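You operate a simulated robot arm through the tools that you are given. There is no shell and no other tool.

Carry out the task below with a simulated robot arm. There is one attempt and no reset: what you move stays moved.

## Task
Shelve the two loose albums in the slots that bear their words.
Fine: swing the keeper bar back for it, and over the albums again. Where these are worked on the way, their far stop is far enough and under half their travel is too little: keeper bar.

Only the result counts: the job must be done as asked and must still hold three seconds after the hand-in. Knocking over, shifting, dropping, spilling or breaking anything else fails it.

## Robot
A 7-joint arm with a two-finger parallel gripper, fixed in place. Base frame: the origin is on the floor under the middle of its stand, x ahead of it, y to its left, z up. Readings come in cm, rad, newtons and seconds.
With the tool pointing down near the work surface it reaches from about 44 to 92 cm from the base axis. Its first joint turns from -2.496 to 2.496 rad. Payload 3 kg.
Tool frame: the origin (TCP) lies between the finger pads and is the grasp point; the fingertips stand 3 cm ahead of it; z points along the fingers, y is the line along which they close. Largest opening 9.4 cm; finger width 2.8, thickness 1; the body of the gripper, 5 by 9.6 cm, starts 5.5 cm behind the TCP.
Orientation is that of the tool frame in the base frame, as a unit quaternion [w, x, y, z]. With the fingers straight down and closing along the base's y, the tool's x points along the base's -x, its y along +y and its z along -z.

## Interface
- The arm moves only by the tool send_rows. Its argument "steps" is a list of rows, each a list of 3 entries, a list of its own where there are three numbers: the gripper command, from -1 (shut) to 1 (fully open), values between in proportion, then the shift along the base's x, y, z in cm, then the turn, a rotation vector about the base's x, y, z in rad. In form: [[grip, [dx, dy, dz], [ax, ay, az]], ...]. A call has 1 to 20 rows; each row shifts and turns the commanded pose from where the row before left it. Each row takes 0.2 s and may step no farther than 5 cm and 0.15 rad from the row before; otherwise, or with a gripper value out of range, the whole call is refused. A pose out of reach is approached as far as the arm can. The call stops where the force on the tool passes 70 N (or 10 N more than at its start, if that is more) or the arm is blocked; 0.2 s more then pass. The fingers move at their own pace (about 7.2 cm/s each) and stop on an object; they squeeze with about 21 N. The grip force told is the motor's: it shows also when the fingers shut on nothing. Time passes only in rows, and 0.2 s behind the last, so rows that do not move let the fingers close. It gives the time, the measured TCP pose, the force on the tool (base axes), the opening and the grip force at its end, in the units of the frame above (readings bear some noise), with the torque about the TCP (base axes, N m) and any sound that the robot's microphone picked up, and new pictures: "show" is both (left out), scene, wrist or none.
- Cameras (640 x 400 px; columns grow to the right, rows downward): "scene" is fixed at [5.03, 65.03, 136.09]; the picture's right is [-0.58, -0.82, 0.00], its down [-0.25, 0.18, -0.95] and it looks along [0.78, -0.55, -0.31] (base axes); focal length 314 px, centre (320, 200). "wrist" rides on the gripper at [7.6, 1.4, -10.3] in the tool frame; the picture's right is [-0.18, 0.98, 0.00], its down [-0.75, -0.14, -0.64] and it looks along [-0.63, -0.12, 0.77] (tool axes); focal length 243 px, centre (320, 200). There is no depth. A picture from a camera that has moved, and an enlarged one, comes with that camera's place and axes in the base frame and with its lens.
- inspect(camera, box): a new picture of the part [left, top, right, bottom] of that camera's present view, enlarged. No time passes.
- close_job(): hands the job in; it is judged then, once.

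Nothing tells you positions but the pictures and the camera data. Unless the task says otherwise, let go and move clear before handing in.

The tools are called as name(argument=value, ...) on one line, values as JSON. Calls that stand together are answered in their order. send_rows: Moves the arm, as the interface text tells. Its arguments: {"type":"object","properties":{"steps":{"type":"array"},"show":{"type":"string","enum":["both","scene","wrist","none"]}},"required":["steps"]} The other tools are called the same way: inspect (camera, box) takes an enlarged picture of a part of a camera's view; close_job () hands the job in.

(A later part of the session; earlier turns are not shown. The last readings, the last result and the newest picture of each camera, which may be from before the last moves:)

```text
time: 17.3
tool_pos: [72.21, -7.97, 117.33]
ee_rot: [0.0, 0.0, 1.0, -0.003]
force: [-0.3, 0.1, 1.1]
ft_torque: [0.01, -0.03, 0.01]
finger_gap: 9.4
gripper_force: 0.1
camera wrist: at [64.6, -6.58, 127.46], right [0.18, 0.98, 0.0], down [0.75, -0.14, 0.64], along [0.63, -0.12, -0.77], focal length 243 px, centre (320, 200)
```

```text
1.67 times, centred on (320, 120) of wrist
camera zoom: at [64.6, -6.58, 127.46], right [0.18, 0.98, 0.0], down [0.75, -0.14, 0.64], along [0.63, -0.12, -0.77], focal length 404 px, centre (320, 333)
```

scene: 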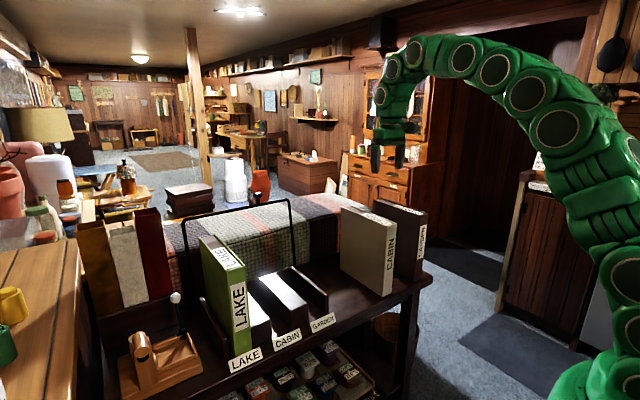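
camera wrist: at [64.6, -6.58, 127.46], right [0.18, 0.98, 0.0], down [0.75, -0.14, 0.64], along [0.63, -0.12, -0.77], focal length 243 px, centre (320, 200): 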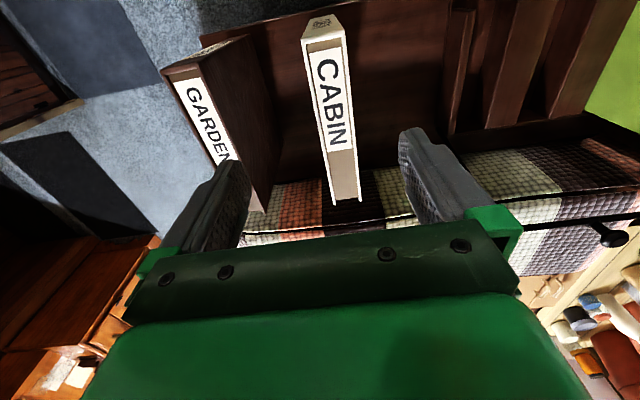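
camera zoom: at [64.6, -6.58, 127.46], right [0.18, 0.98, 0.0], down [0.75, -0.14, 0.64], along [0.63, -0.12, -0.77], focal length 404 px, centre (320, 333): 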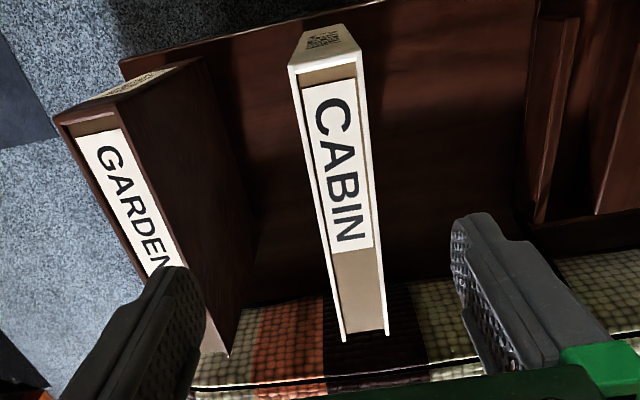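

The CABIN album appears aligned with x: x≈67.7–90.9, y≈-9.3 to -4.6, top z≈97.5. I'm moving above its middle with fingers open, stopping just above the top to check.

send_rows(steps=[[1, [2.4, 0.3, -1], [0, 0, 0]], [1, [2.4, 0.3, -3], [0, 0, 0]], [1, [2.3, 0.4, -4], [0, 0, 0]], [1, [0, 0, -4], [0, 0, 0]], [1, [0, 0, -2], [0, 0, 0]], [1, [0, 0, 0], [0, 0, 0]]])

inspect(camera="wrist", box=[160, 0, 480, 240])

inspect(camera="scene", box=[320, 120, 460, 300])

```text
time: 18.7
tool_pos: [79.2, -6.86, 103.3]
ee_rot: [0.0, 0.0, 1.0, -0.002]
force: [-0.3, -0.1, 0.4]
ft_torque: [0.0, 0.03, -0.01]
finger_gap: 9.41
gripper_force: 0.0
camera wrist: at [71.62, -5.54, 113.52], right [0.18, 0.98, 0.0], down [0.75, -0.14, 0.64], along [0.63, -0.12, -0.77], focal length 243 px, centre (320, 200)
```

scene: 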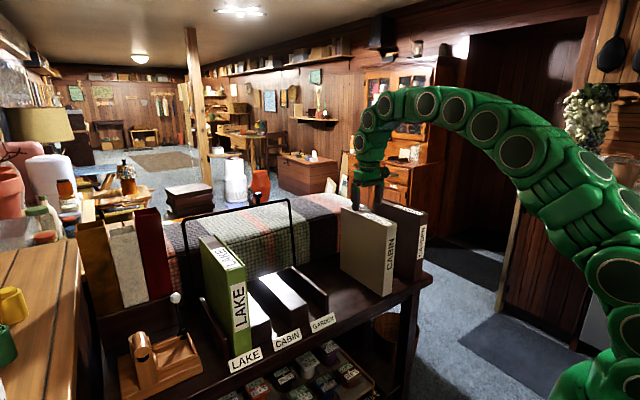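
wrist: 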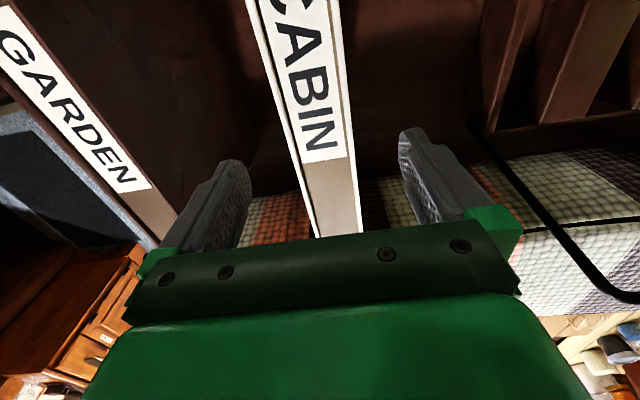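

```text
1.67 times, centred on (320, 120) of wrist
camera zoom: at [71.62, -5.54, 113.52], right [0.18, 0.98, 0.0], down [0.75, -0.14, 0.64], along [0.63, -0.12, -0.77], focal length 404 px, centre (320, 333)
```

zoom: 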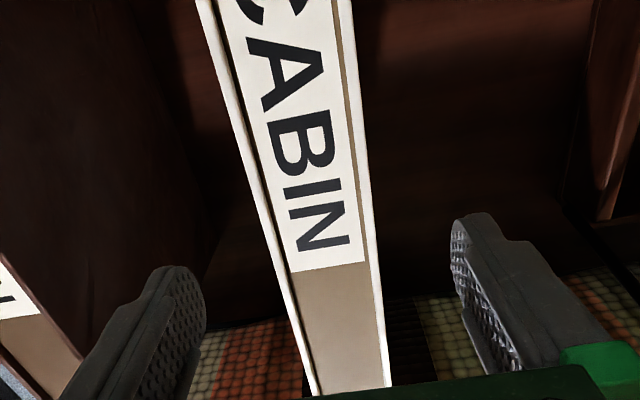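

```text
2.22 times, centred on (390, 210) of scene
camera zoom: at [5.03, 65.03, 136.09], right [-0.58, -0.82, 0.0], down [-0.25, 0.18, -0.95], along [0.78, -0.55, -0.31], focal length 699 px, centre (164, 178)
```

zoom: 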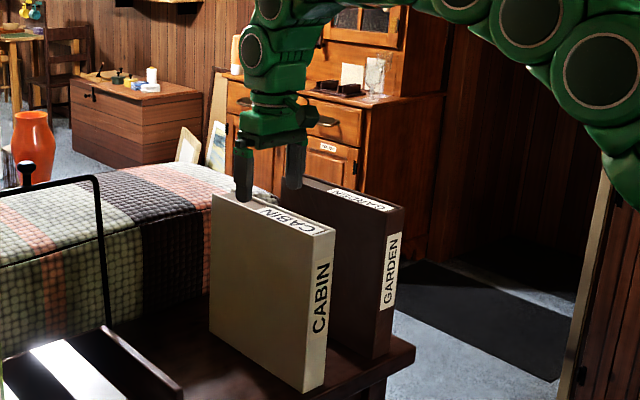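

The album's edges come out at y≈-9.25 and -4.72, centred under the gripper. I'm lowering to grip about 4 cm below its top and closing.

send_rows(steps=[[1, [0, -0.1, -2.5], [0, 0, 0]], [1, [0, 0, -2.5], [0, 0, 0]], [1, [0, 0, -2.5], [0, 0, 0]], [1, [0, 0, -2.1], [0, 0, 0]], [1, [0, 0, 0], [0, 0, 0]], [-1, [0, 0, 0], [0, 0, 0]], [-1, [0, 0, 0], [0, 0, 0]], [-1, [0, 0, 0], [0, 0, 0]], [-1, [0, 0, 0], [0, 0, 0]]])

inspect(camera="scene", box=[320, 150, 460, 310])

```text
time: 20.7
tool_pos: [79.47, -6.98, 93.61]
ee_rot: [0.001, 0.0, 1.0, -0.001]
force: [0.3, 1.7, 1.0]
ft_torque: [0.6, -0.34, 0.01]
finger_gap: 5.06
gripper_force: 20.4
camera wrist: at [71.77, -5.54, 103.94], right [0.18, 0.98, 0.0], down [0.75, -0.14, 0.64], along [0.63, -0.12, -0.77], focal length 243 px, centre (320, 200)
```

scene: 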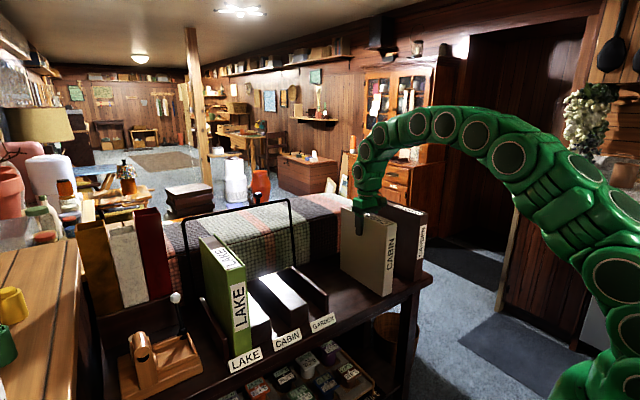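
wrist: 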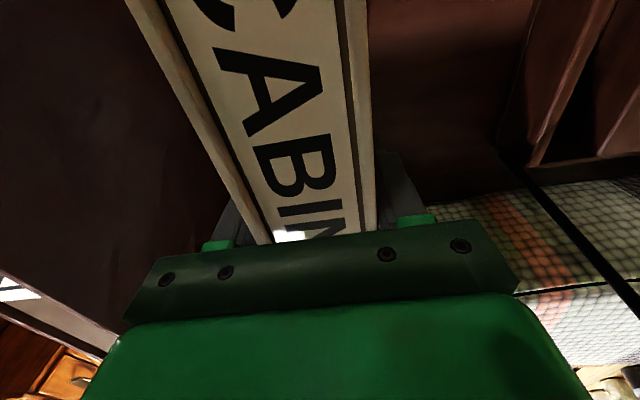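

```text
2.50 times, centred on (390, 230) of scene
camera zoom: at [5.03, 65.03, 136.09], right [-0.58, -0.82, 0.0], down [-0.25, 0.18, -0.95], along [0.78, -0.55, -0.31], focal length 786 px, centre (145, 125)
```

zoom: 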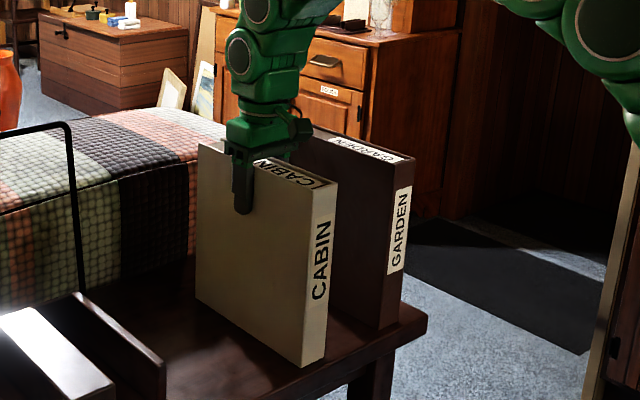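

The album is gripped (gap 5.06 cm). I'm lifting slowly and checking the load and any tilt.

send_rows(steps=[[-1, [0, 0, 0.5], [0, 0, 0]], [-1, [0, 0, 1], [0, 0, 0]], [-1, [0, 0, 1.5], [0, 0, 0]], [-1, [0, 0, 0], [0, 0, 0]], [-1, [0, 0, 0], [0, 0, 0]]])

inspect(camera="scene", box=[320, 150, 460, 310])

```text
time: 21.9
tool_pos: [79.34, -6.98, 96.75]
ee_rot: [0.0, 0.0, 1.0, -0.002]
force: [-0.4, 0.4, -7.5]
ft_torque: [0.01, -0.03, -0.01]
finger_gap: 5.04
gripper_force: 21.1
camera wrist: at [71.76, -5.57, 106.94], right [0.18, 0.98, 0.0], down [0.75, -0.14, 0.64], along [0.63, -0.12, -0.77], focal length 243 px, centre (320, 200)
```

scene: 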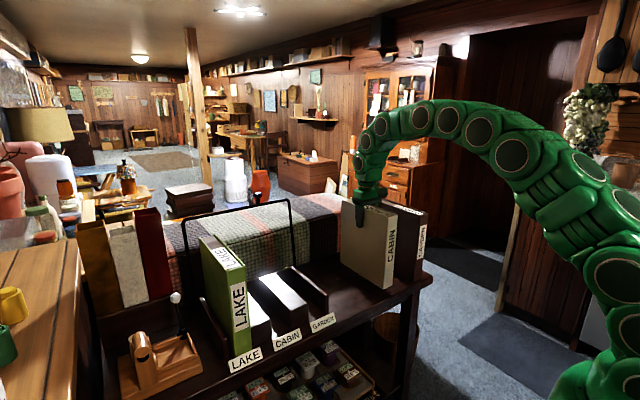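
wrist: 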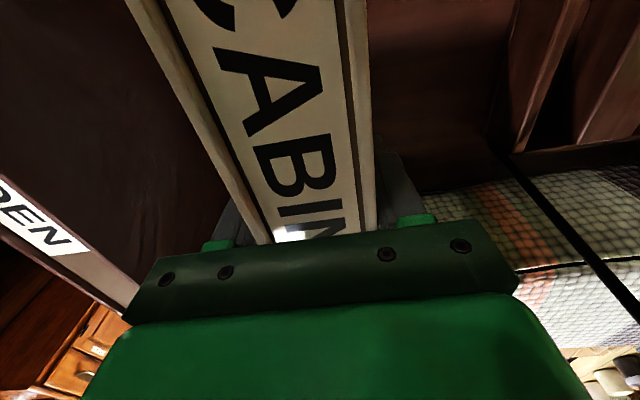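

```text
2.50 times, centred on (390, 230) of scene
camera zoom: at [5.03, 65.03, 136.09], right [-0.58, -0.82, 0.0], down [-0.25, 0.18, -0.95], along [0.78, -0.55, -0.31], focal length 786 px, centre (145, 125)
```

zoom: 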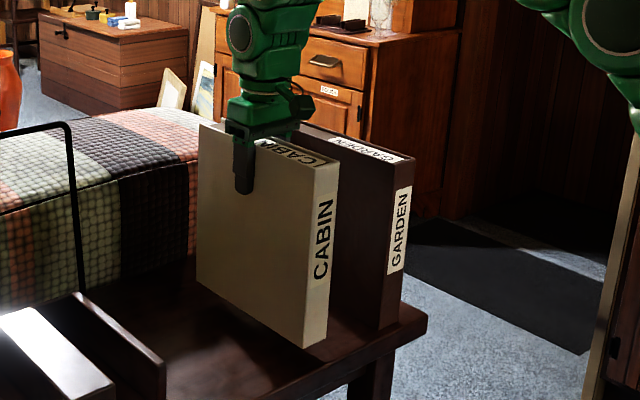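

The album hangs level (about 7.5 N, negligible torque). Before I carry it over, I'll zoom on the rack again to confirm slot depth and any back wall.

inspect(camera="scene", box=[230, 255, 345, 345])

inspect(camera="wrist", box=[480, 0, 640, 180])

```text
4.44 times, centred on (288, 300) of scene
camera zoom: at [5.03, 65.03, 136.09], right [-0.58, -0.82, 0.0], down [-0.25, 0.18, -0.95], along [0.78, -0.55, -0.31], focal length 1398 px, centre (464, -244)
```

zoom: 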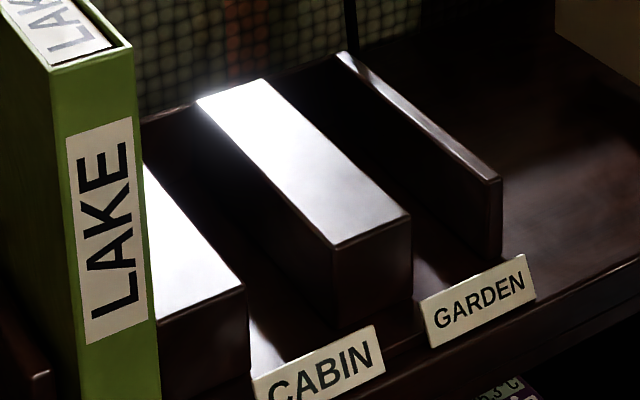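

```text
2.22 times, centred on (560, 90) of wrist
camera zoom: at [71.76, -5.57, 106.94], right [0.18, 0.98, 0.0], down [0.75, -0.14, 0.64], along [0.63, -0.12, -0.77], focal length 539 px, centre (-213, 444)
```

zoom: 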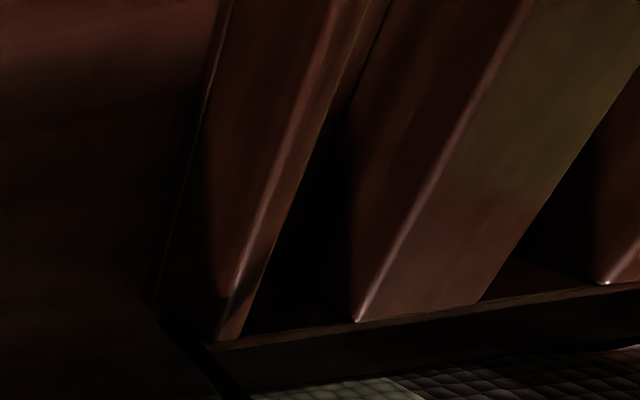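

A back wall sits at x≈91.6 and label plates stand at the front, so x placement matters. I'll lift the album clear and pull back to a viewpoint beside the rack to measure the CABIN slot more precisely.

send_rows(steps=[[-1, [0, 0, 2.5], [0, 0, 0]], [-1, [0, 0, 2.5], [0, 0, 0]], [-1, [0, 0, 2.5], [0, 0, 0]], [-1, [0, 0, 2.5], [0, 0, 0]], [-1, [-2.5, 1, 1], [0, 0, 0]], [-1, [-2.5, 2, 0], [0, 0, 0]], [-1, [-2.5, 3, 0], [0, 0, 0]], [-1, [-2.5, 3, 0], [0, 0, 0]], [-1, [-2.5, 3, 0], [0, 0, 0]], [-1, [-2.5, 3, 0], [0, 0, 0]], [-1, [-2.0, 2, 0], [0, 0, 0]], [-1, [0, 1, 0], [0, 0, 0]], [-1, [0, 0, 0], [0, 0, 0]]])

inspect(camera="wrist", box=[340, 0, 640, 190])

```text
time: 24.7
tool_pos: [62.48, 10.9, 107.88]
ee_rot: [0.0, 0.0, 1.0, -0.002]
force: [0.1, 0.7, -7.7]
ft_torque: [0.02, -0.03, 0.01]
finger_gap: 5.06
gripper_force: 21.2
camera wrist: at [54.73, 12.39, 118.01], right [0.18, 0.98, 0.0], down [0.75, -0.14, 0.64], along [0.63, -0.12, -0.77], focal length 243 px, centre (320, 200)
```

scene: 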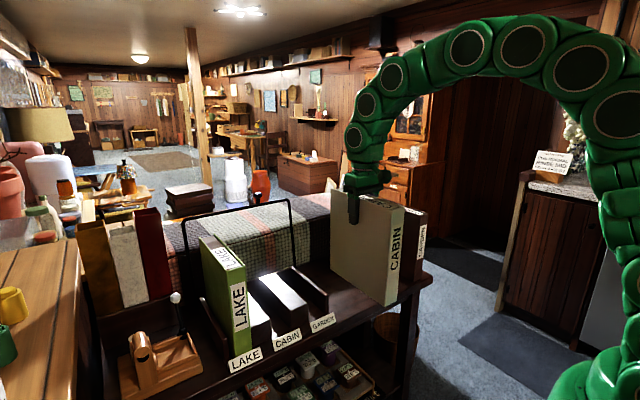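
wrist: 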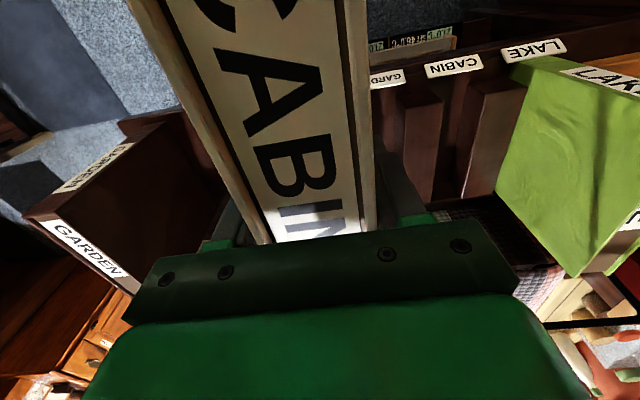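

```text
2.11 times, centred on (490, 95) of wrist
camera zoom: at [54.73, 12.39, 118.01], right [0.18, 0.98, 0.0], down [0.75, -0.14, 0.64], along [0.63, -0.12, -0.77], focal length 511 px, centre (-38, 421)
```

zoom: 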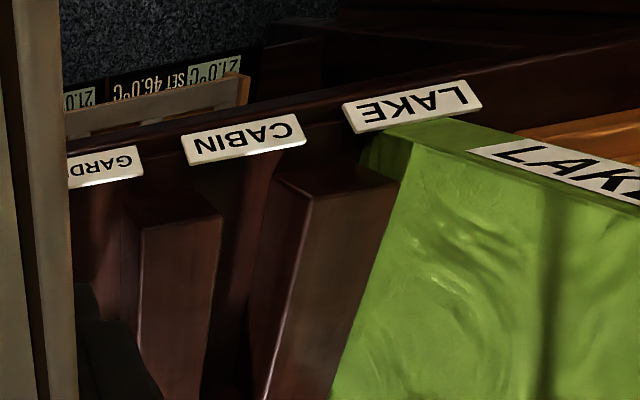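

From this view the CABIN label plate comes out at about x 66.6–68.3, z 72–74.5, tilted, so the album must sit between it and the back wall. I'm zooming in further for more accurate edges.

inspect(camera="wrist", box=[400, 40, 520, 115])

inspect(camera="wrist", box=[390, 110, 530, 220])

inspect(camera="scene", box=[235, 290, 305, 350])

inspect(camera="scene", box=[240, 255, 320, 305])

```text
5.33 times, centred on (460, 78) of wrist
camera zoom: at [54.73, 12.39, 118.01], right [0.18, 0.98, 0.0], down [0.75, -0.14, 0.64], along [0.63, -0.12, -0.77], focal length 1294 px, centre (-427, 853)
```

zoom: 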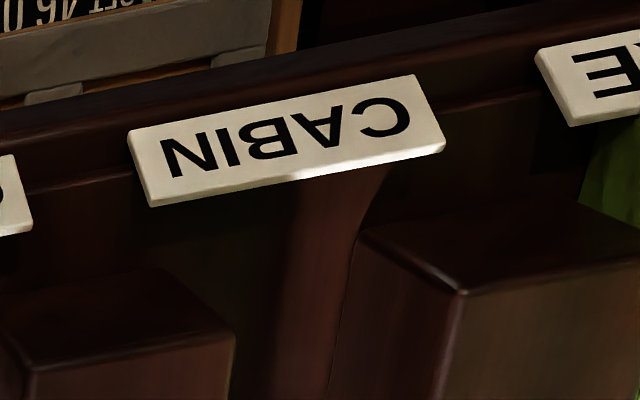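

```text
3.64 times, centred on (460, 165) of wrist
camera zoom: at [54.73, 12.39, 118.01], right [0.18, 0.98, 0.0], down [0.75, -0.14, 0.64], along [0.63, -0.12, -0.77], focal length 882 px, centre (-189, 327)
```

zoom: 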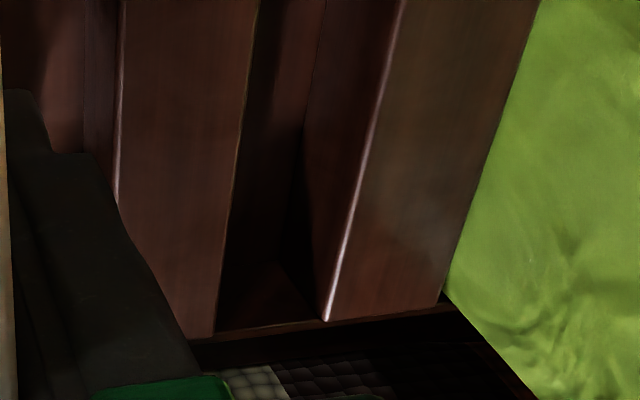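

```text
6.67 times, centred on (270, 320) of scene
camera zoom: at [5.03, 65.03, 136.09], right [-0.58, -0.82, 0.0], down [-0.25, 0.18, -0.95], along [0.78, -0.55, -0.31], focal length 2096 px, centre (653, -600)
```

zoom: 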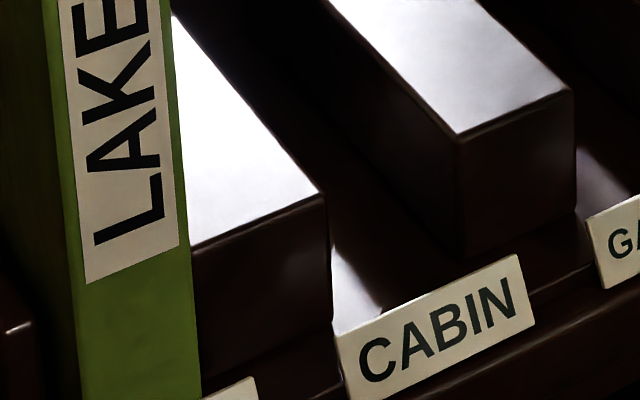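

```text
8.00 times, centred on (280, 280) of scene
camera zoom: at [5.03, 65.03, 136.09], right [-0.58, -0.82, 0.0], down [-0.25, 0.18, -0.95], along [0.78, -0.55, -0.31], focal length 2516 px, centre (640, -440)
```

zoom: 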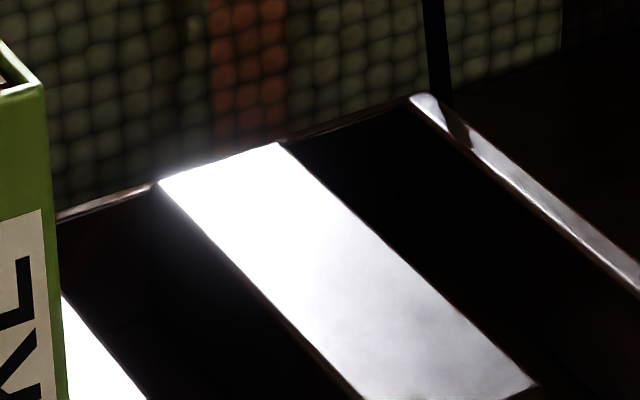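

The CABIN slot now triangulates consistently: y 28.97–35.15 (centre 32.06), block tops z≈79.2, back wall x≈91.2, and the label's top-back edge near x≈68.3. I'll measure the held album's length from the scene camera.

inspect(camera="scene", box=[325, 185, 415, 245])

inspect(camera="scene", box=[325, 245, 415, 310])

inspect(camera="scene", box=[190, 225, 260, 275])

```text
6.67 times, centred on (370, 215) of scene
camera zoom: at [5.03, 65.03, 136.09], right [-0.58, -0.82, 0.0], down [-0.25, 0.18, -0.95], along [0.78, -0.55, -0.31], focal length 2096 px, centre (-13, 100)
```

zoom: 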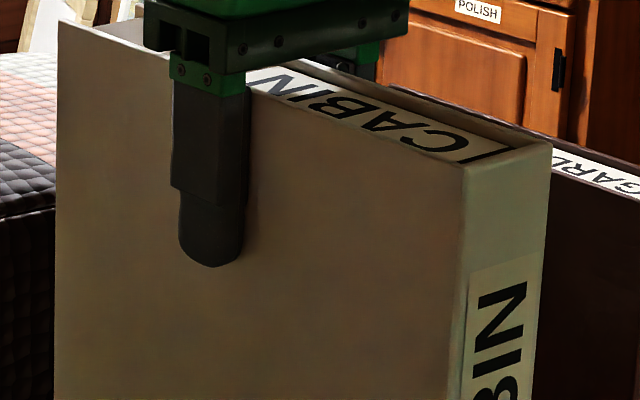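

```text
6.15 times, centred on (370, 278) of scene
camera zoom: at [5.03, 65.03, 136.09], right [-0.58, -0.82, 0.0], down [-0.25, 0.18, -0.95], along [0.78, -0.55, -0.31], focal length 1935 px, centre (12, -277)
```

zoom: 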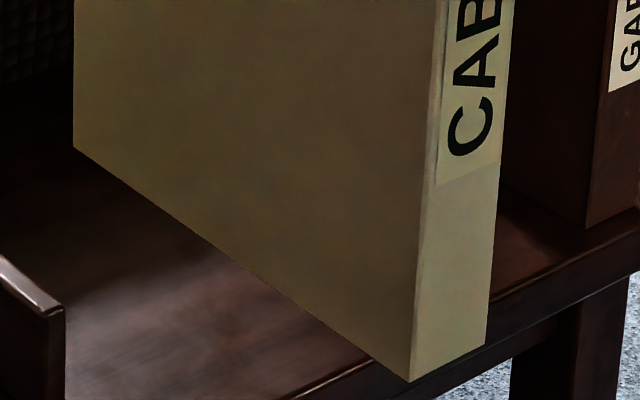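

```text
8.00 times, centred on (225, 250) of scene
camera zoom: at [5.03, 65.03, 136.09], right [-0.58, -0.82, 0.0], down [-0.25, 0.18, -0.95], along [0.78, -0.55, -0.31], focal length 2516 px, centre (1080, -200)
```

zoom: 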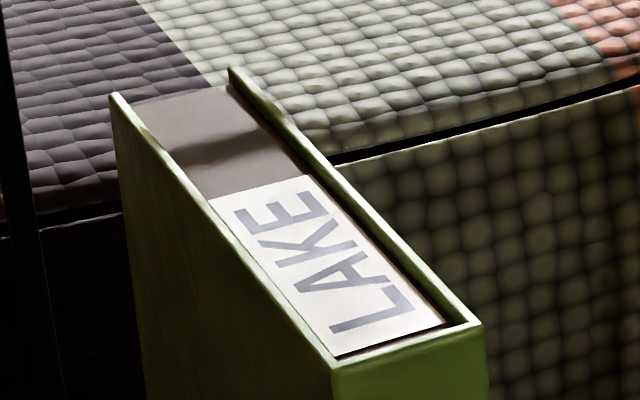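

The album extends about -11.7 to +11.0 cm in x from the TCP, and the green LAKE album occupies x≈68.7–91.4. I'll aim for TCP x≈80.3, y≈32.06, and move to hover above the CABIN slot.

send_rows(steps=[[-1, [2.5, 3, 0], [0, 0, 0]], [-1, [2.9, 3.5, 0], [0, 0, 0]], [-1, [2.9, 3.5, 0], [0, 0, 0]], [-1, [2.9, 3.5, 0], [0, 0, 0]], [-1, [2.9, 3.5, 0], [0, 0, 0]], [-1, [2.2, 2.5, 0], [0, 0, 0]], [-1, [1.4, 1.6, 0], [0, 0, 0]], [-1, [0, 0, 0], [0, 0, 0]], [-1, [0, 0, 0], [0, 0, 0]]])

inspect(camera="scene", box=[190, 200, 350, 350])

inspect(camera="wrist", box=[160, 0, 480, 240])

```text
time: 26.7
tool_pos: [79.21, 31.23, 107.74]
ee_rot: [0.001, 0.0, 1.0, -0.002]
force: [0.2, 0.2, -8.1]
ft_torque: [0.0, 0.05, -0.03]
finger_gap: 5.04
gripper_force: 21.3
out of reach, approached as far as the arm can: row 7
camera wrist: at [71.66, 32.72, 117.92], right [0.18, 0.98, 0.0], down [0.75, -0.14, 0.64], along [0.63, -0.12, -0.77], focal length 243 px, centre (320, 200)
```

scene: 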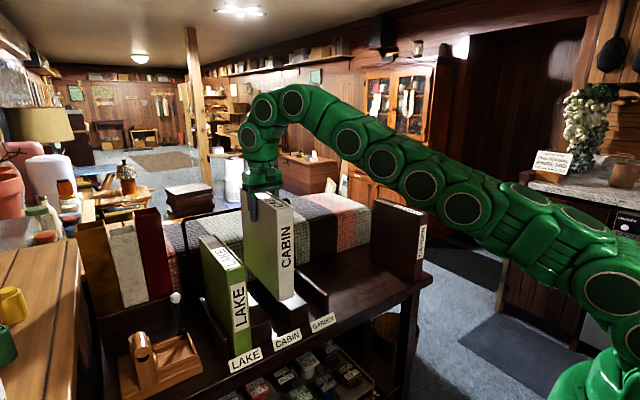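
wrist: 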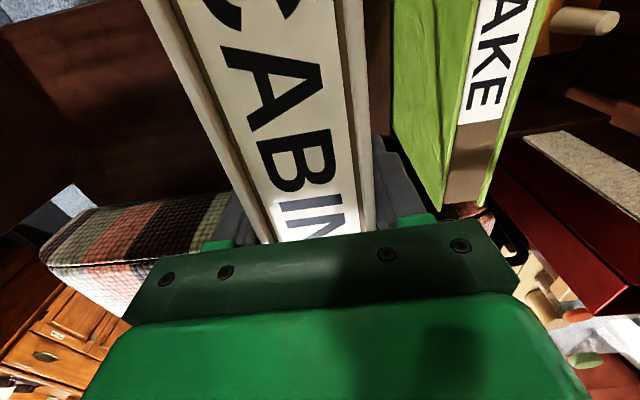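

```text
2.67 times, centred on (270, 275) of scene
camera zoom: at [5.03, 65.03, 136.09], right [-0.58, -0.82, 0.0], down [-0.25, 0.18, -0.95], along [0.78, -0.55, -0.31], focal length 839 px, centre (453, 0)
```

zoom: 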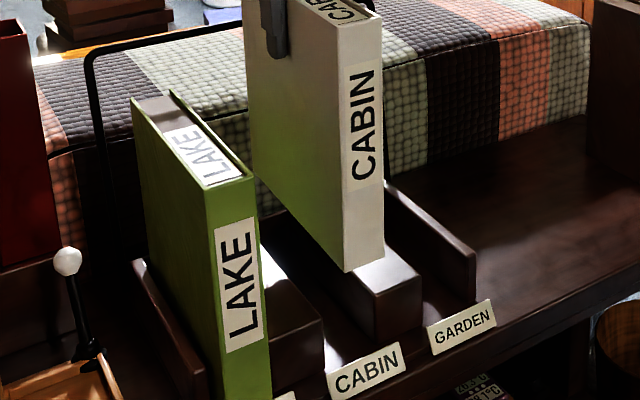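

```text
1.67 times, centred on (320, 120) of wrist
camera zoom: at [71.66, 32.72, 117.92], right [0.18, 0.98, 0.0], down [0.75, -0.14, 0.64], along [0.63, -0.12, -0.77], focal length 404 px, centre (320, 333)
```

zoom: 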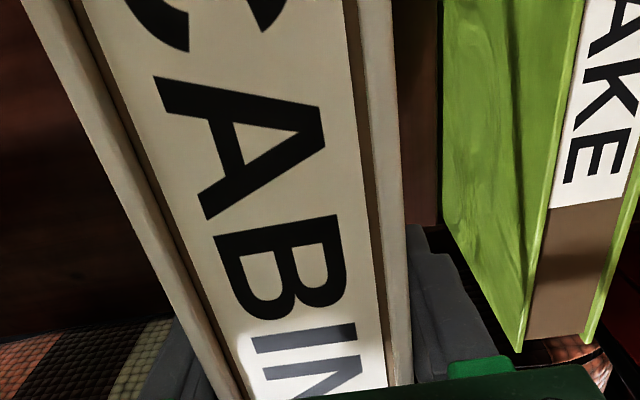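

The arm reached its limit at this height, since reach shrinks the higher the tool is. I'll lower a few cm, still above the block tops, and check whether it then reaches the target.

send_rows(steps=[[-1, [0, 0, -1.2], [0, 0, 0]], [-1, [0, 0, -1.2], [0, 0, 0]], [-1, [0, 0, -1.2], [0, 0, 0]], [-1, [0, 0, 0], [0, 0, 0]]], show="none")

```text
time: 27.7
tool_pos: [79.36, 31.14, 104.06]
ee_rot: [0.001, -0.001, 1.0, -0.001]
force: [-0.4, 0.4, -7.7]
ft_torque: [-0.03, -0.02, 0.0]
finger_gap: 5.06
gripper_force: 21.0
```

It descended straight down, so the commanded pose had been clamped. Now I'm applying the remaining shift to (80.25, 32.06) at this lower height.

send_rows(steps=[[-1, [0.3, 0.45, -0.4], [0, 0, 0]], [-1, [0.3, 0.45, -0.3], [0, 0, 0]], [-1, [0.3, 0, 0], [0, 0, 0]], [-1, [0, 0, 0], [0, 0, 0]]])

inspect(camera="scene", box=[190, 210, 330, 340])

inspect(camera="wrist", box=[340, 0, 480, 240])

```text
time: 28.7
tool_pos: [80.29, 32.16, 103.37]
ee_rot: [0.0, 0.0, 1.0, -0.002]
force: [-0.6, -0.2, -7.0]
ft_torque: [0.04, 0.05, 0.03]
finger_gap: 5.04
gripper_force: 20.9
camera wrist: at [72.67, 33.62, 113.57], right [0.18, 0.98, 0.0], down [0.75, -0.14, 0.64], along [0.63, -0.12, -0.77], focal length 243 px, centre (320, 200)
```

scene: 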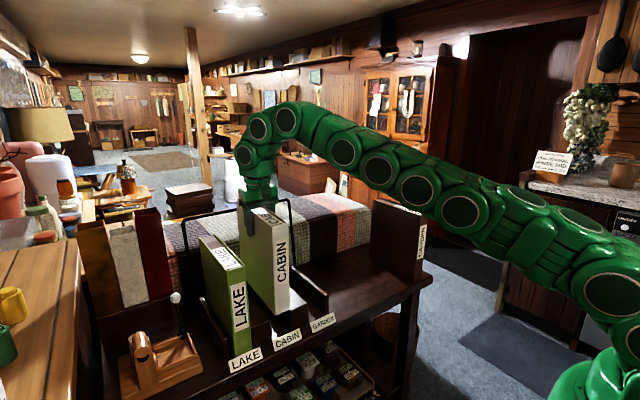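
wrist: 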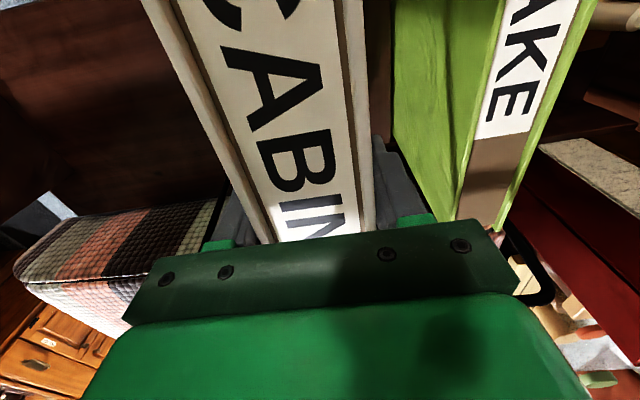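

```text
3.08 times, centred on (260, 275) of scene
camera zoom: at [5.03, 65.03, 136.09], right [-0.58, -0.82, 0.0], down [-0.25, 0.18, -0.95], along [0.78, -0.55, -0.31], focal length 968 px, centre (505, -31)
```

zoom: 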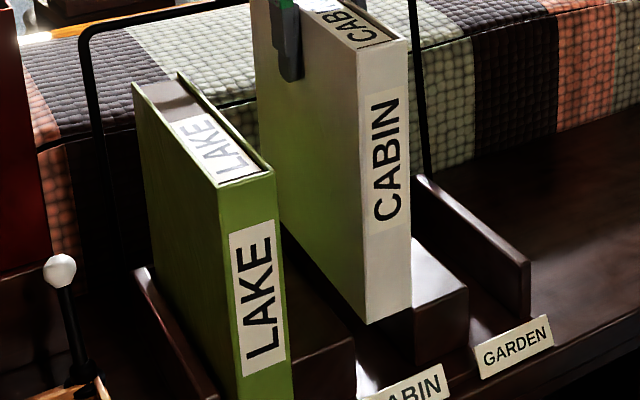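

```text
1.67 times, centred on (410, 120) of wrist
camera zoom: at [72.67, 33.62, 113.57], right [0.18, 0.98, 0.0], down [0.75, -0.14, 0.64], along [0.63, -0.12, -0.77], focal length 404 px, centre (170, 333)
```

zoom: 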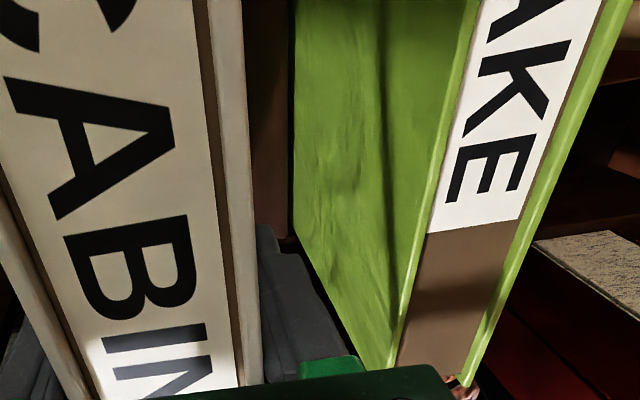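

The album hovers over the CABIN slot with its front at x≈68.7 (matching LAKE) and its bottom at z≈81. I'm lowering slowly in small checks to catch any contact.

send_rows(steps=[[-1, [0, -0.1, -0.7], [0, 0, 0]], [-1, [0, 0, -0.7], [0, 0, 0]], [-1, [0, 0, -0.7], [0, 0, 0]], [-1, [0, 0, -0.7], [0, 0, 0]], [-1, [0, 0, 0], [0, 0, 0]]])

inspect(camera="scene", box=[230, 260, 330, 350])

```text
time: 29.9
tool_pos: [80.24, 32.05, 100.6]
ee_rot: [0.0, 0.0, 1.0, -0.002]
force: [-0.5, 0.0, -8.1]
ft_torque: [-0.02, 0.03, 0.02]
finger_gap: 5.05
gripper_force: 21.5
camera wrist: at [72.64, 33.54, 110.86], right [0.18, 0.98, 0.0], down [0.75, -0.14, 0.64], along [0.63, -0.12, -0.77], focal length 243 px, centre (320, 200)
```

scene: 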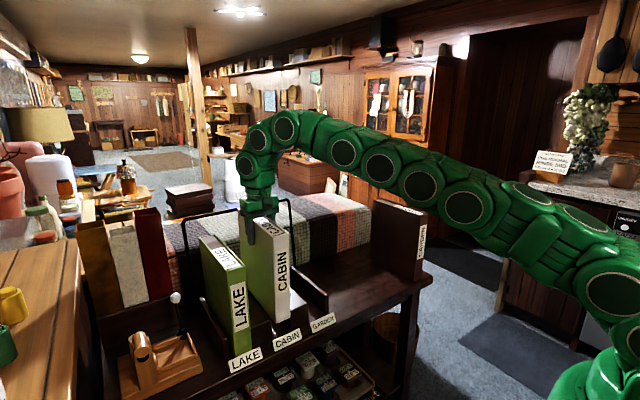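
wrist: 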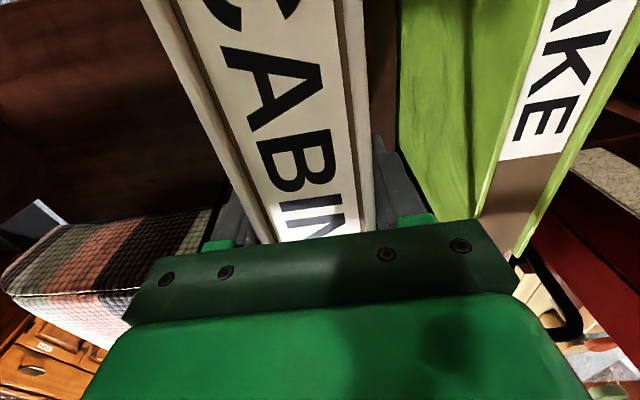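

```text
4.44 times, centred on (280, 305) of scene
camera zoom: at [5.03, 65.03, 136.09], right [-0.58, -0.82, 0.0], down [-0.25, 0.18, -0.95], along [0.78, -0.55, -0.31], focal length 1398 px, centre (498, -267)
```

zoom: 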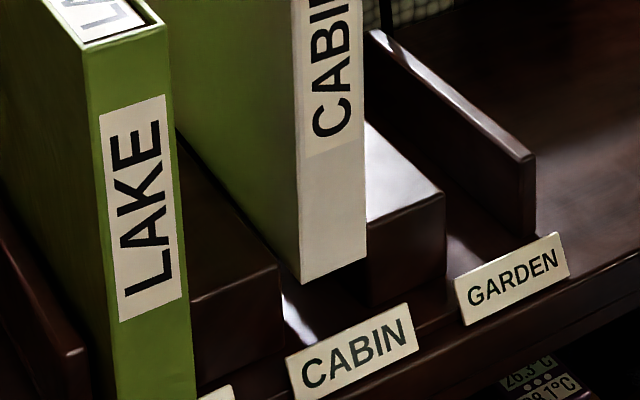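

There's no contact and the album is entering between the blocks. I'm continuing down to just above the label height.

send_rows(steps=[[-1, [0, 0, -0.7], [0, 0, 0]], [-1, [0, 0, -0.7], [0, 0, 0]], [-1, [0, 0, -0.7], [0, 0, 0]], [-1, [0, 0, -0.5], [0, 0, 0]], [-1, [0, 0, 0], [0, 0, 0]]])

inspect(camera="scene", box=[240, 290, 320, 350])

```text
time: 31.1
tool_pos: [80.36, 32.12, 98.3]
ee_rot: [0.002, 0.001, 1.0, -0.002]
force: [-20.3, -3.1, 35.0]
ft_torque: [0.48, -1.06, 0.17]
finger_gap: 5.08
gripper_force: 20.8
camera wrist: at [72.61, 33.54, 108.43], right [0.18, 0.98, 0.0], down [0.75, -0.14, 0.64], along [0.63, -0.12, -0.76], focal length 243 px, centre (320, 200)
```

scene: 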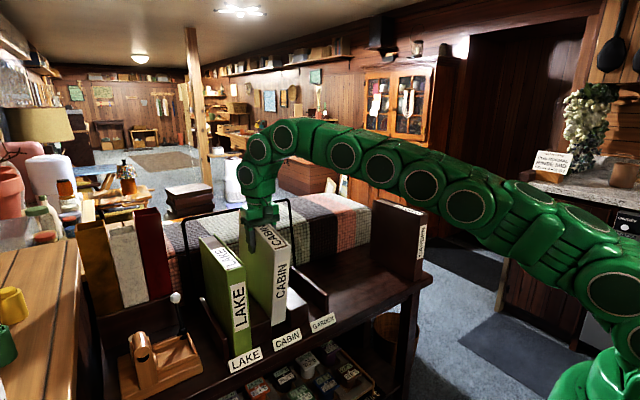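
wrist: 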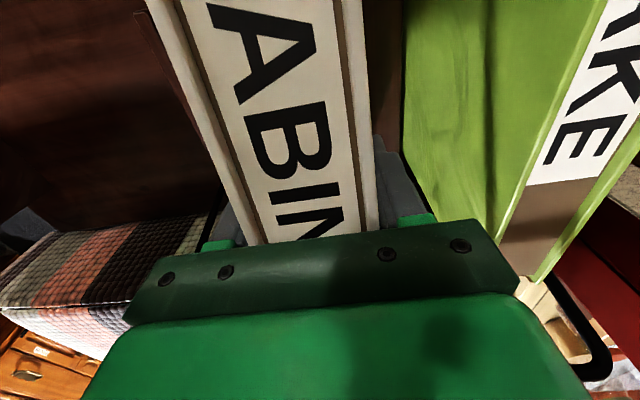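

```text
6.67 times, centred on (280, 320) of scene
camera zoom: at [5.03, 65.03, 136.09], right [-0.58, -0.82, 0.0], down [-0.25, 0.18, -0.95], along [0.78, -0.55, -0.31], focal length 2096 px, centre (587, -600)
```

zoom: 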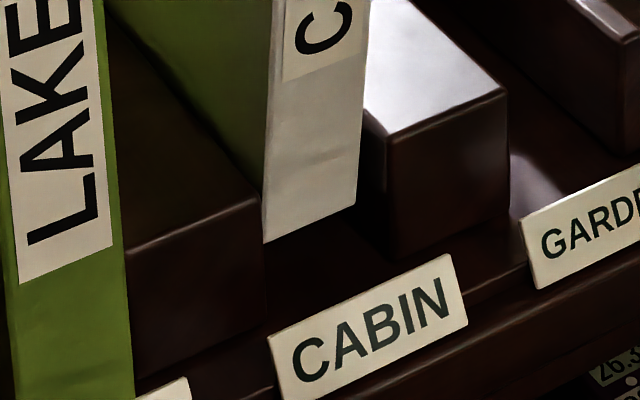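

Contact: the torque and the tilt show the album's rear bottom edge caught on the back wall's top, and the album pitched slightly in the grip. I'll raise it straight up to free it and look.

send_rows(steps=[[-1, [0, 0, 0.8], [0, 0, 0]], [-1, [0, 0, 1.2], [0, 0, 0]], [-1, [0, 0, 1.5], [0, 0, 0]], [-1, [0, 0, 1.2], [0, 0, 0]], [-1, [0, 0, 0], [0, 0, 0]]])

inspect(camera="scene", box=[190, 200, 350, 340])

inspect(camera="wrist", box=[160, 0, 480, 240])

```text
time: 32.3
tool_pos: [80.38, 32.0, 102.69]
ee_rot: [-0.001, 0.001, 1.0, -0.002]
force: [-0.1, 0.2, -7.3]
ft_torque: [0.03, 0.11, -0.01]
finger_gap: 5.05
gripper_force: 20.8
camera wrist: at [72.67, 33.52, 112.91], right [0.18, 0.98, 0.0], down [0.75, -0.14, 0.64], along [0.63, -0.12, -0.77], focal length 243 px, centre (320, 200)
```

scene: 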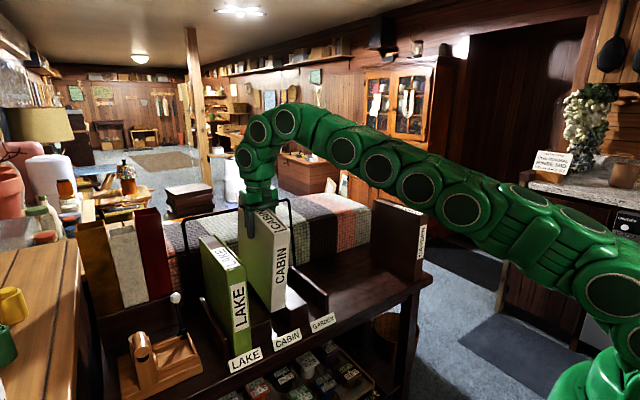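
wrist: 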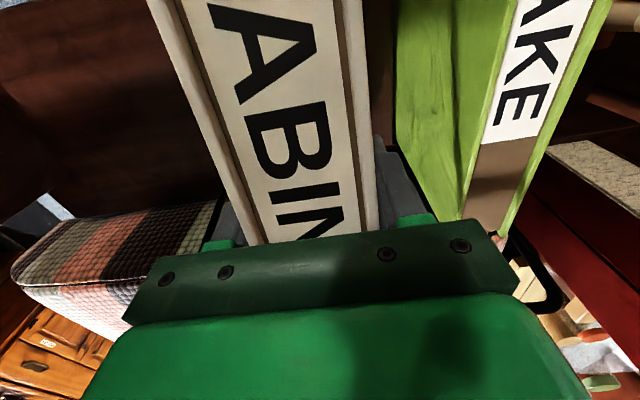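

```text
2.86 times, centred on (270, 270) of scene
camera zoom: at [5.03, 65.03, 136.09], right [-0.58, -0.82, 0.0], down [-0.25, 0.18, -0.95], along [0.78, -0.55, -0.31], focal length 898 px, centre (463, 0)
```

zoom: 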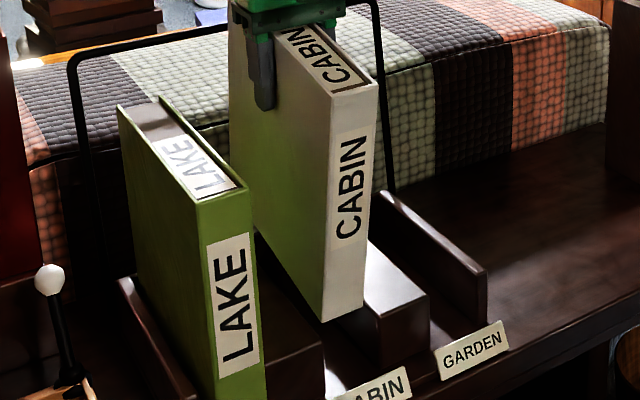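

```text
1.67 times, centred on (320, 120) of wrist
camera zoom: at [72.67, 33.52, 112.91], right [0.18, 0.98, 0.0], down [0.75, -0.14, 0.64], along [0.63, -0.12, -0.77], focal length 404 px, centre (320, 333)
```

zoom: 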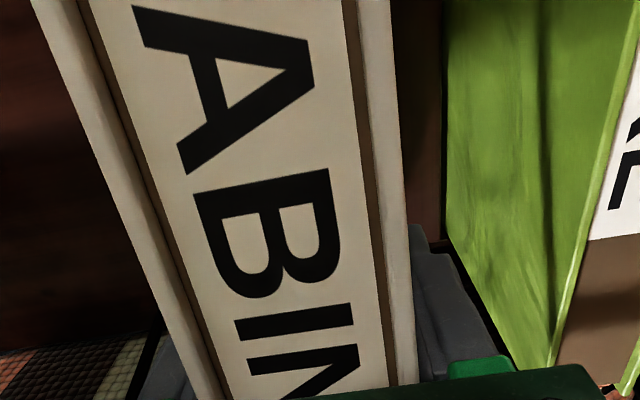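

The album is pitched about 7° in the grip (bottom forward). I'll take it back to its old empty spot on the shelf, set it down to level it, and regrip. I'm moving away and up first.

send_rows(steps=[[-1, [-1.2, 0, 1], [0, 0, 0]], [-1, [-1.2, 0, 1], [0, 0, 0]], [-1, [-1.2, 0, 1], [0, 0, 0]], [-1, [-1.2, 0, 1], [0, 0, 0]], [-1, [0, -3, 0.5], [0, 0, 0]], [-1, [0, -4, 0], [0, 0, 0]], [-1, [0, -4, 0], [0, 0, 0]], [-1, [0, -4, 0], [0, 0, 0]], [-1, [0, -4, 0], [0, 0, 0]], [-1, [0, -4, 0], [0, 0, 0]], [-1, [0.7, -4, 0], [0, 0, 0]], [-1, [1, -4, 0], [0, 0, 0]], [-1, [1, -4, 0], [0, 0, 0]], [-1, [1, -4, 0], [0, 0, 0]], [-1, [0, 0, 0], [0, 0, 0]]])

inspect(camera="scene", box=[320, 150, 460, 310])

```text
time: 35.5
tool_pos: [79.12, -7.0, 107.21]
ee_rot: [0.0, 0.0, 1.0, -0.002]
force: [-0.3, 0.6, -8.7]
ft_torque: [0.02, 0.08, 0.01]
finger_gap: 5.05
gripper_force: 20.6
camera wrist: at [71.55, -5.5, 117.41], right [0.18, 0.98, 0.0], down [0.75, -0.14, 0.64], along [0.63, -0.12, -0.77], focal length 243 px, centre (320, 200)
```

scene: 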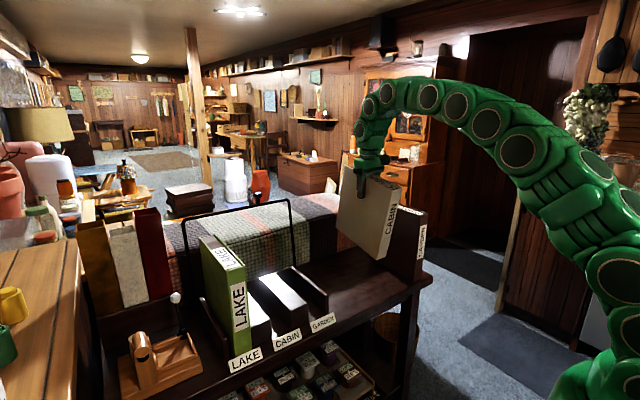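
wrist: 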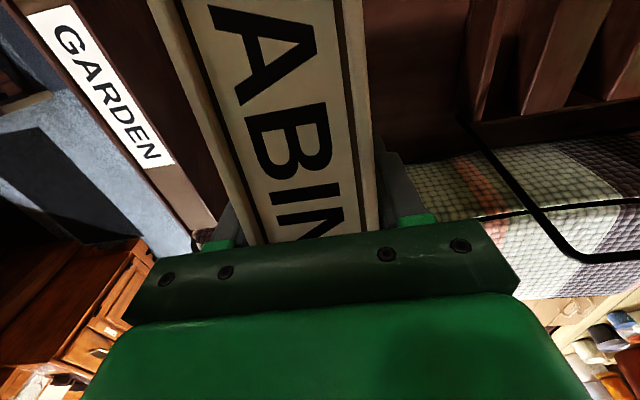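

```text
2.50 times, centred on (390, 230) of scene
camera zoom: at [5.03, 65.03, 136.09], right [-0.58, -0.82, 0.0], down [-0.25, 0.18, -0.95], along [0.78, -0.55, -0.31], focal length 786 px, centre (145, 125)
```

zoom: 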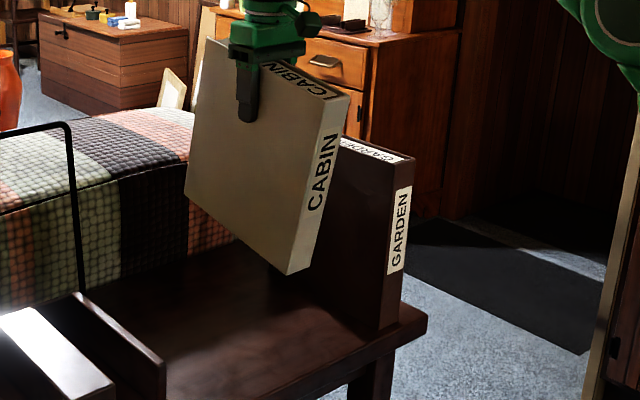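

I'll level the album by pitching the wrist about 0.127 rad here, where there's reach to spare, and lower it most of the way.

send_rows(steps=[[-1, [0, 0, -1], [0, 0.064, 0]], [-1, [0, 0, -2], [0, 0.063, 0]], [-1, [0, 0, -2.5], [0, 0, 0]], [-1, [0, 0, -2.5], [0, 0, 0]], [-1, [0, 0, -2], [0, 0, 0]], [-1, [0, 0, 0], [0, 0, 0]]])

inspect(camera="scene", box=[320, 150, 460, 310])

```text
time: 36.9
tool_pos: [79.19, -6.96, 97.25]
ee_rot: [-0.063, 0.0, 0.998, -0.002]
force: [-0.6, -0.2, -8.5]
ft_torque: [0.02, -0.01, 0.0]
finger_gap: 5.06
gripper_force: 21.1
camera wrist: at [72.93, -5.44, 108.28], right [0.18, 0.98, -0.03], down [0.83, -0.14, 0.54], along [0.53, -0.12, -0.84], focal length 243 px, centre (320, 200)
```

scene: 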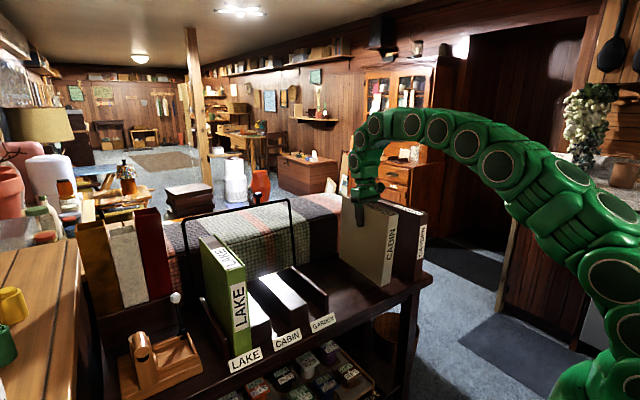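
wrist: 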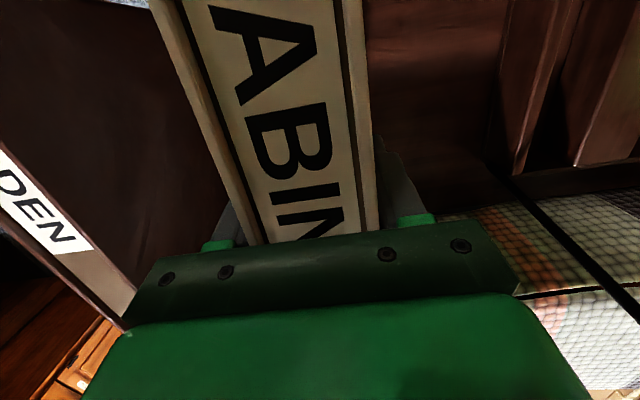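

```text
2.50 times, centred on (390, 230) of scene
camera zoom: at [5.03, 65.03, 136.09], right [-0.58, -0.82, 0.0], down [-0.25, 0.18, -0.95], along [0.78, -0.55, -0.31], focal length 786 px, centre (145, 125)
```

zoom: 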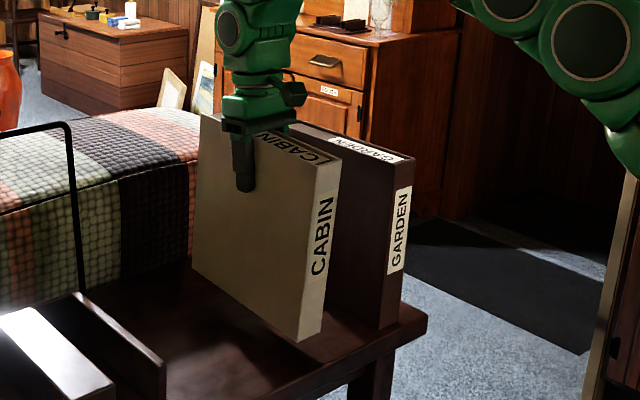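

Nearly level now. I'm lowering gently onto the shelf.

send_rows(steps=[[-1, [0, 0, -0.8], [0, 0, 0]], [-1, [0, 0, -0.7], [0, 0, 0]], [-1, [0, 0, -0.6], [0, 0, 0]], [-1, [0, 0, 0], [0, 0, 0]]], show="none")

```text
time: 37.9
tool_pos: [79.16, -6.99, 95.2]
ee_rot: [-0.062, 0.0, 0.998, -0.002]
force: [0.5, -0.3, -7.4]
ft_torque: [0.0, 0.0, -0.01]
finger_gap: 5.07
gripper_force: 21.2
```

send_rows(steps=[[-1, [0, 0, -0.4], [0, 0, 0]], [-1, [0, 0, -0.4], [0, 0, 0]], [-1, [0, 0, 0], [0, 0, 0]]], show="none")

```text
time: 38.7
tool_pos: [79.1, -6.98, 94.24]
ee_rot: [-0.064, 0.0, 0.998, -0.002]
force: [-0.9, -0.5, -8.4]
ft_torque: [-0.04, -0.01, -0.04]
finger_gap: 5.06
gripper_force: 21.1
```

send_rows(steps=[[-1, [0, 0, -0.3], [0, 0, 0]], [-1, [0, 0, -0.3], [0, 0, 0]], [-1, [0, 0, 0], [0, 0, 0]]], show="scene")

inspect(camera="scene", box=[320, 150, 460, 310])

```text
time: 39.5
tool_pos: [79.26, -6.96, 93.72]
ee_rot: [-0.065, 0.0, 0.998, -0.001]
force: [-0.7, -1.1, -4.6]
ft_torque: [0.1, 0.69, 0.02]
finger_gap: 5.06
gripper_force: 21.7
```

scene: 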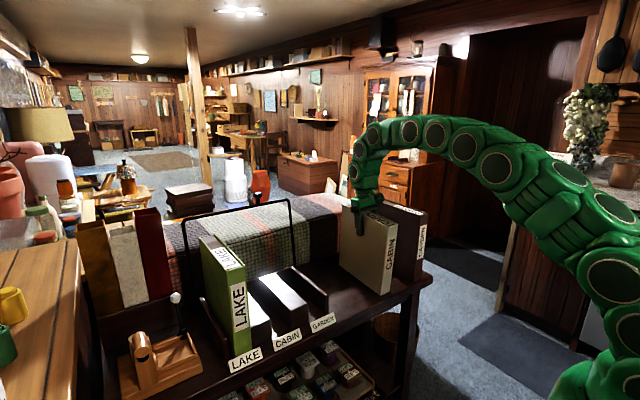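

```text
2.50 times, centred on (390, 230) of scene
camera zoom: at [5.03, 65.03, 136.09], right [-0.58, -0.82, 0.0], down [-0.25, 0.18, -0.95], along [0.78, -0.55, -0.31], focal length 786 px, centre (145, 125)
```

zoom: 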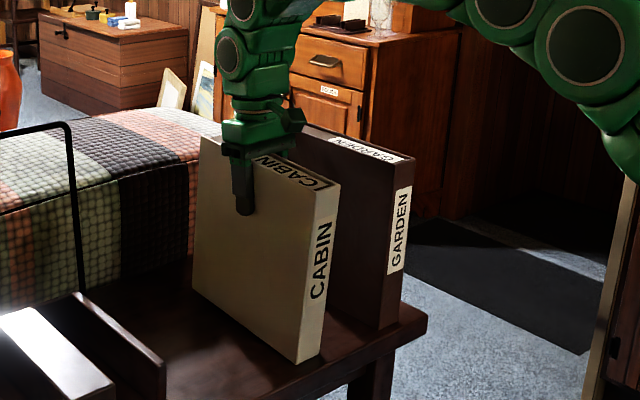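

Touchdown began at the front edge. I'll lower a touch more to let it level, then open the fingers.

send_rows(steps=[[-1, [0, 0, -0.2], [0, 0, 0]], [-1, [0, 0, -0.2], [0, 0, 0]], [-1, [0, 0, 0], [0, 0, 0]]], show="none")

```text
time: 40.3
tool_pos: [79.18, -6.89, 93.27]
ee_rot: [-0.063, 0.0, 0.998, -0.002]
force: [6.3, -0.1, 7.9]
ft_torque: [0.31, 0.5, -0.09]
finger_gap: 5.05
gripper_force: 20.7
```

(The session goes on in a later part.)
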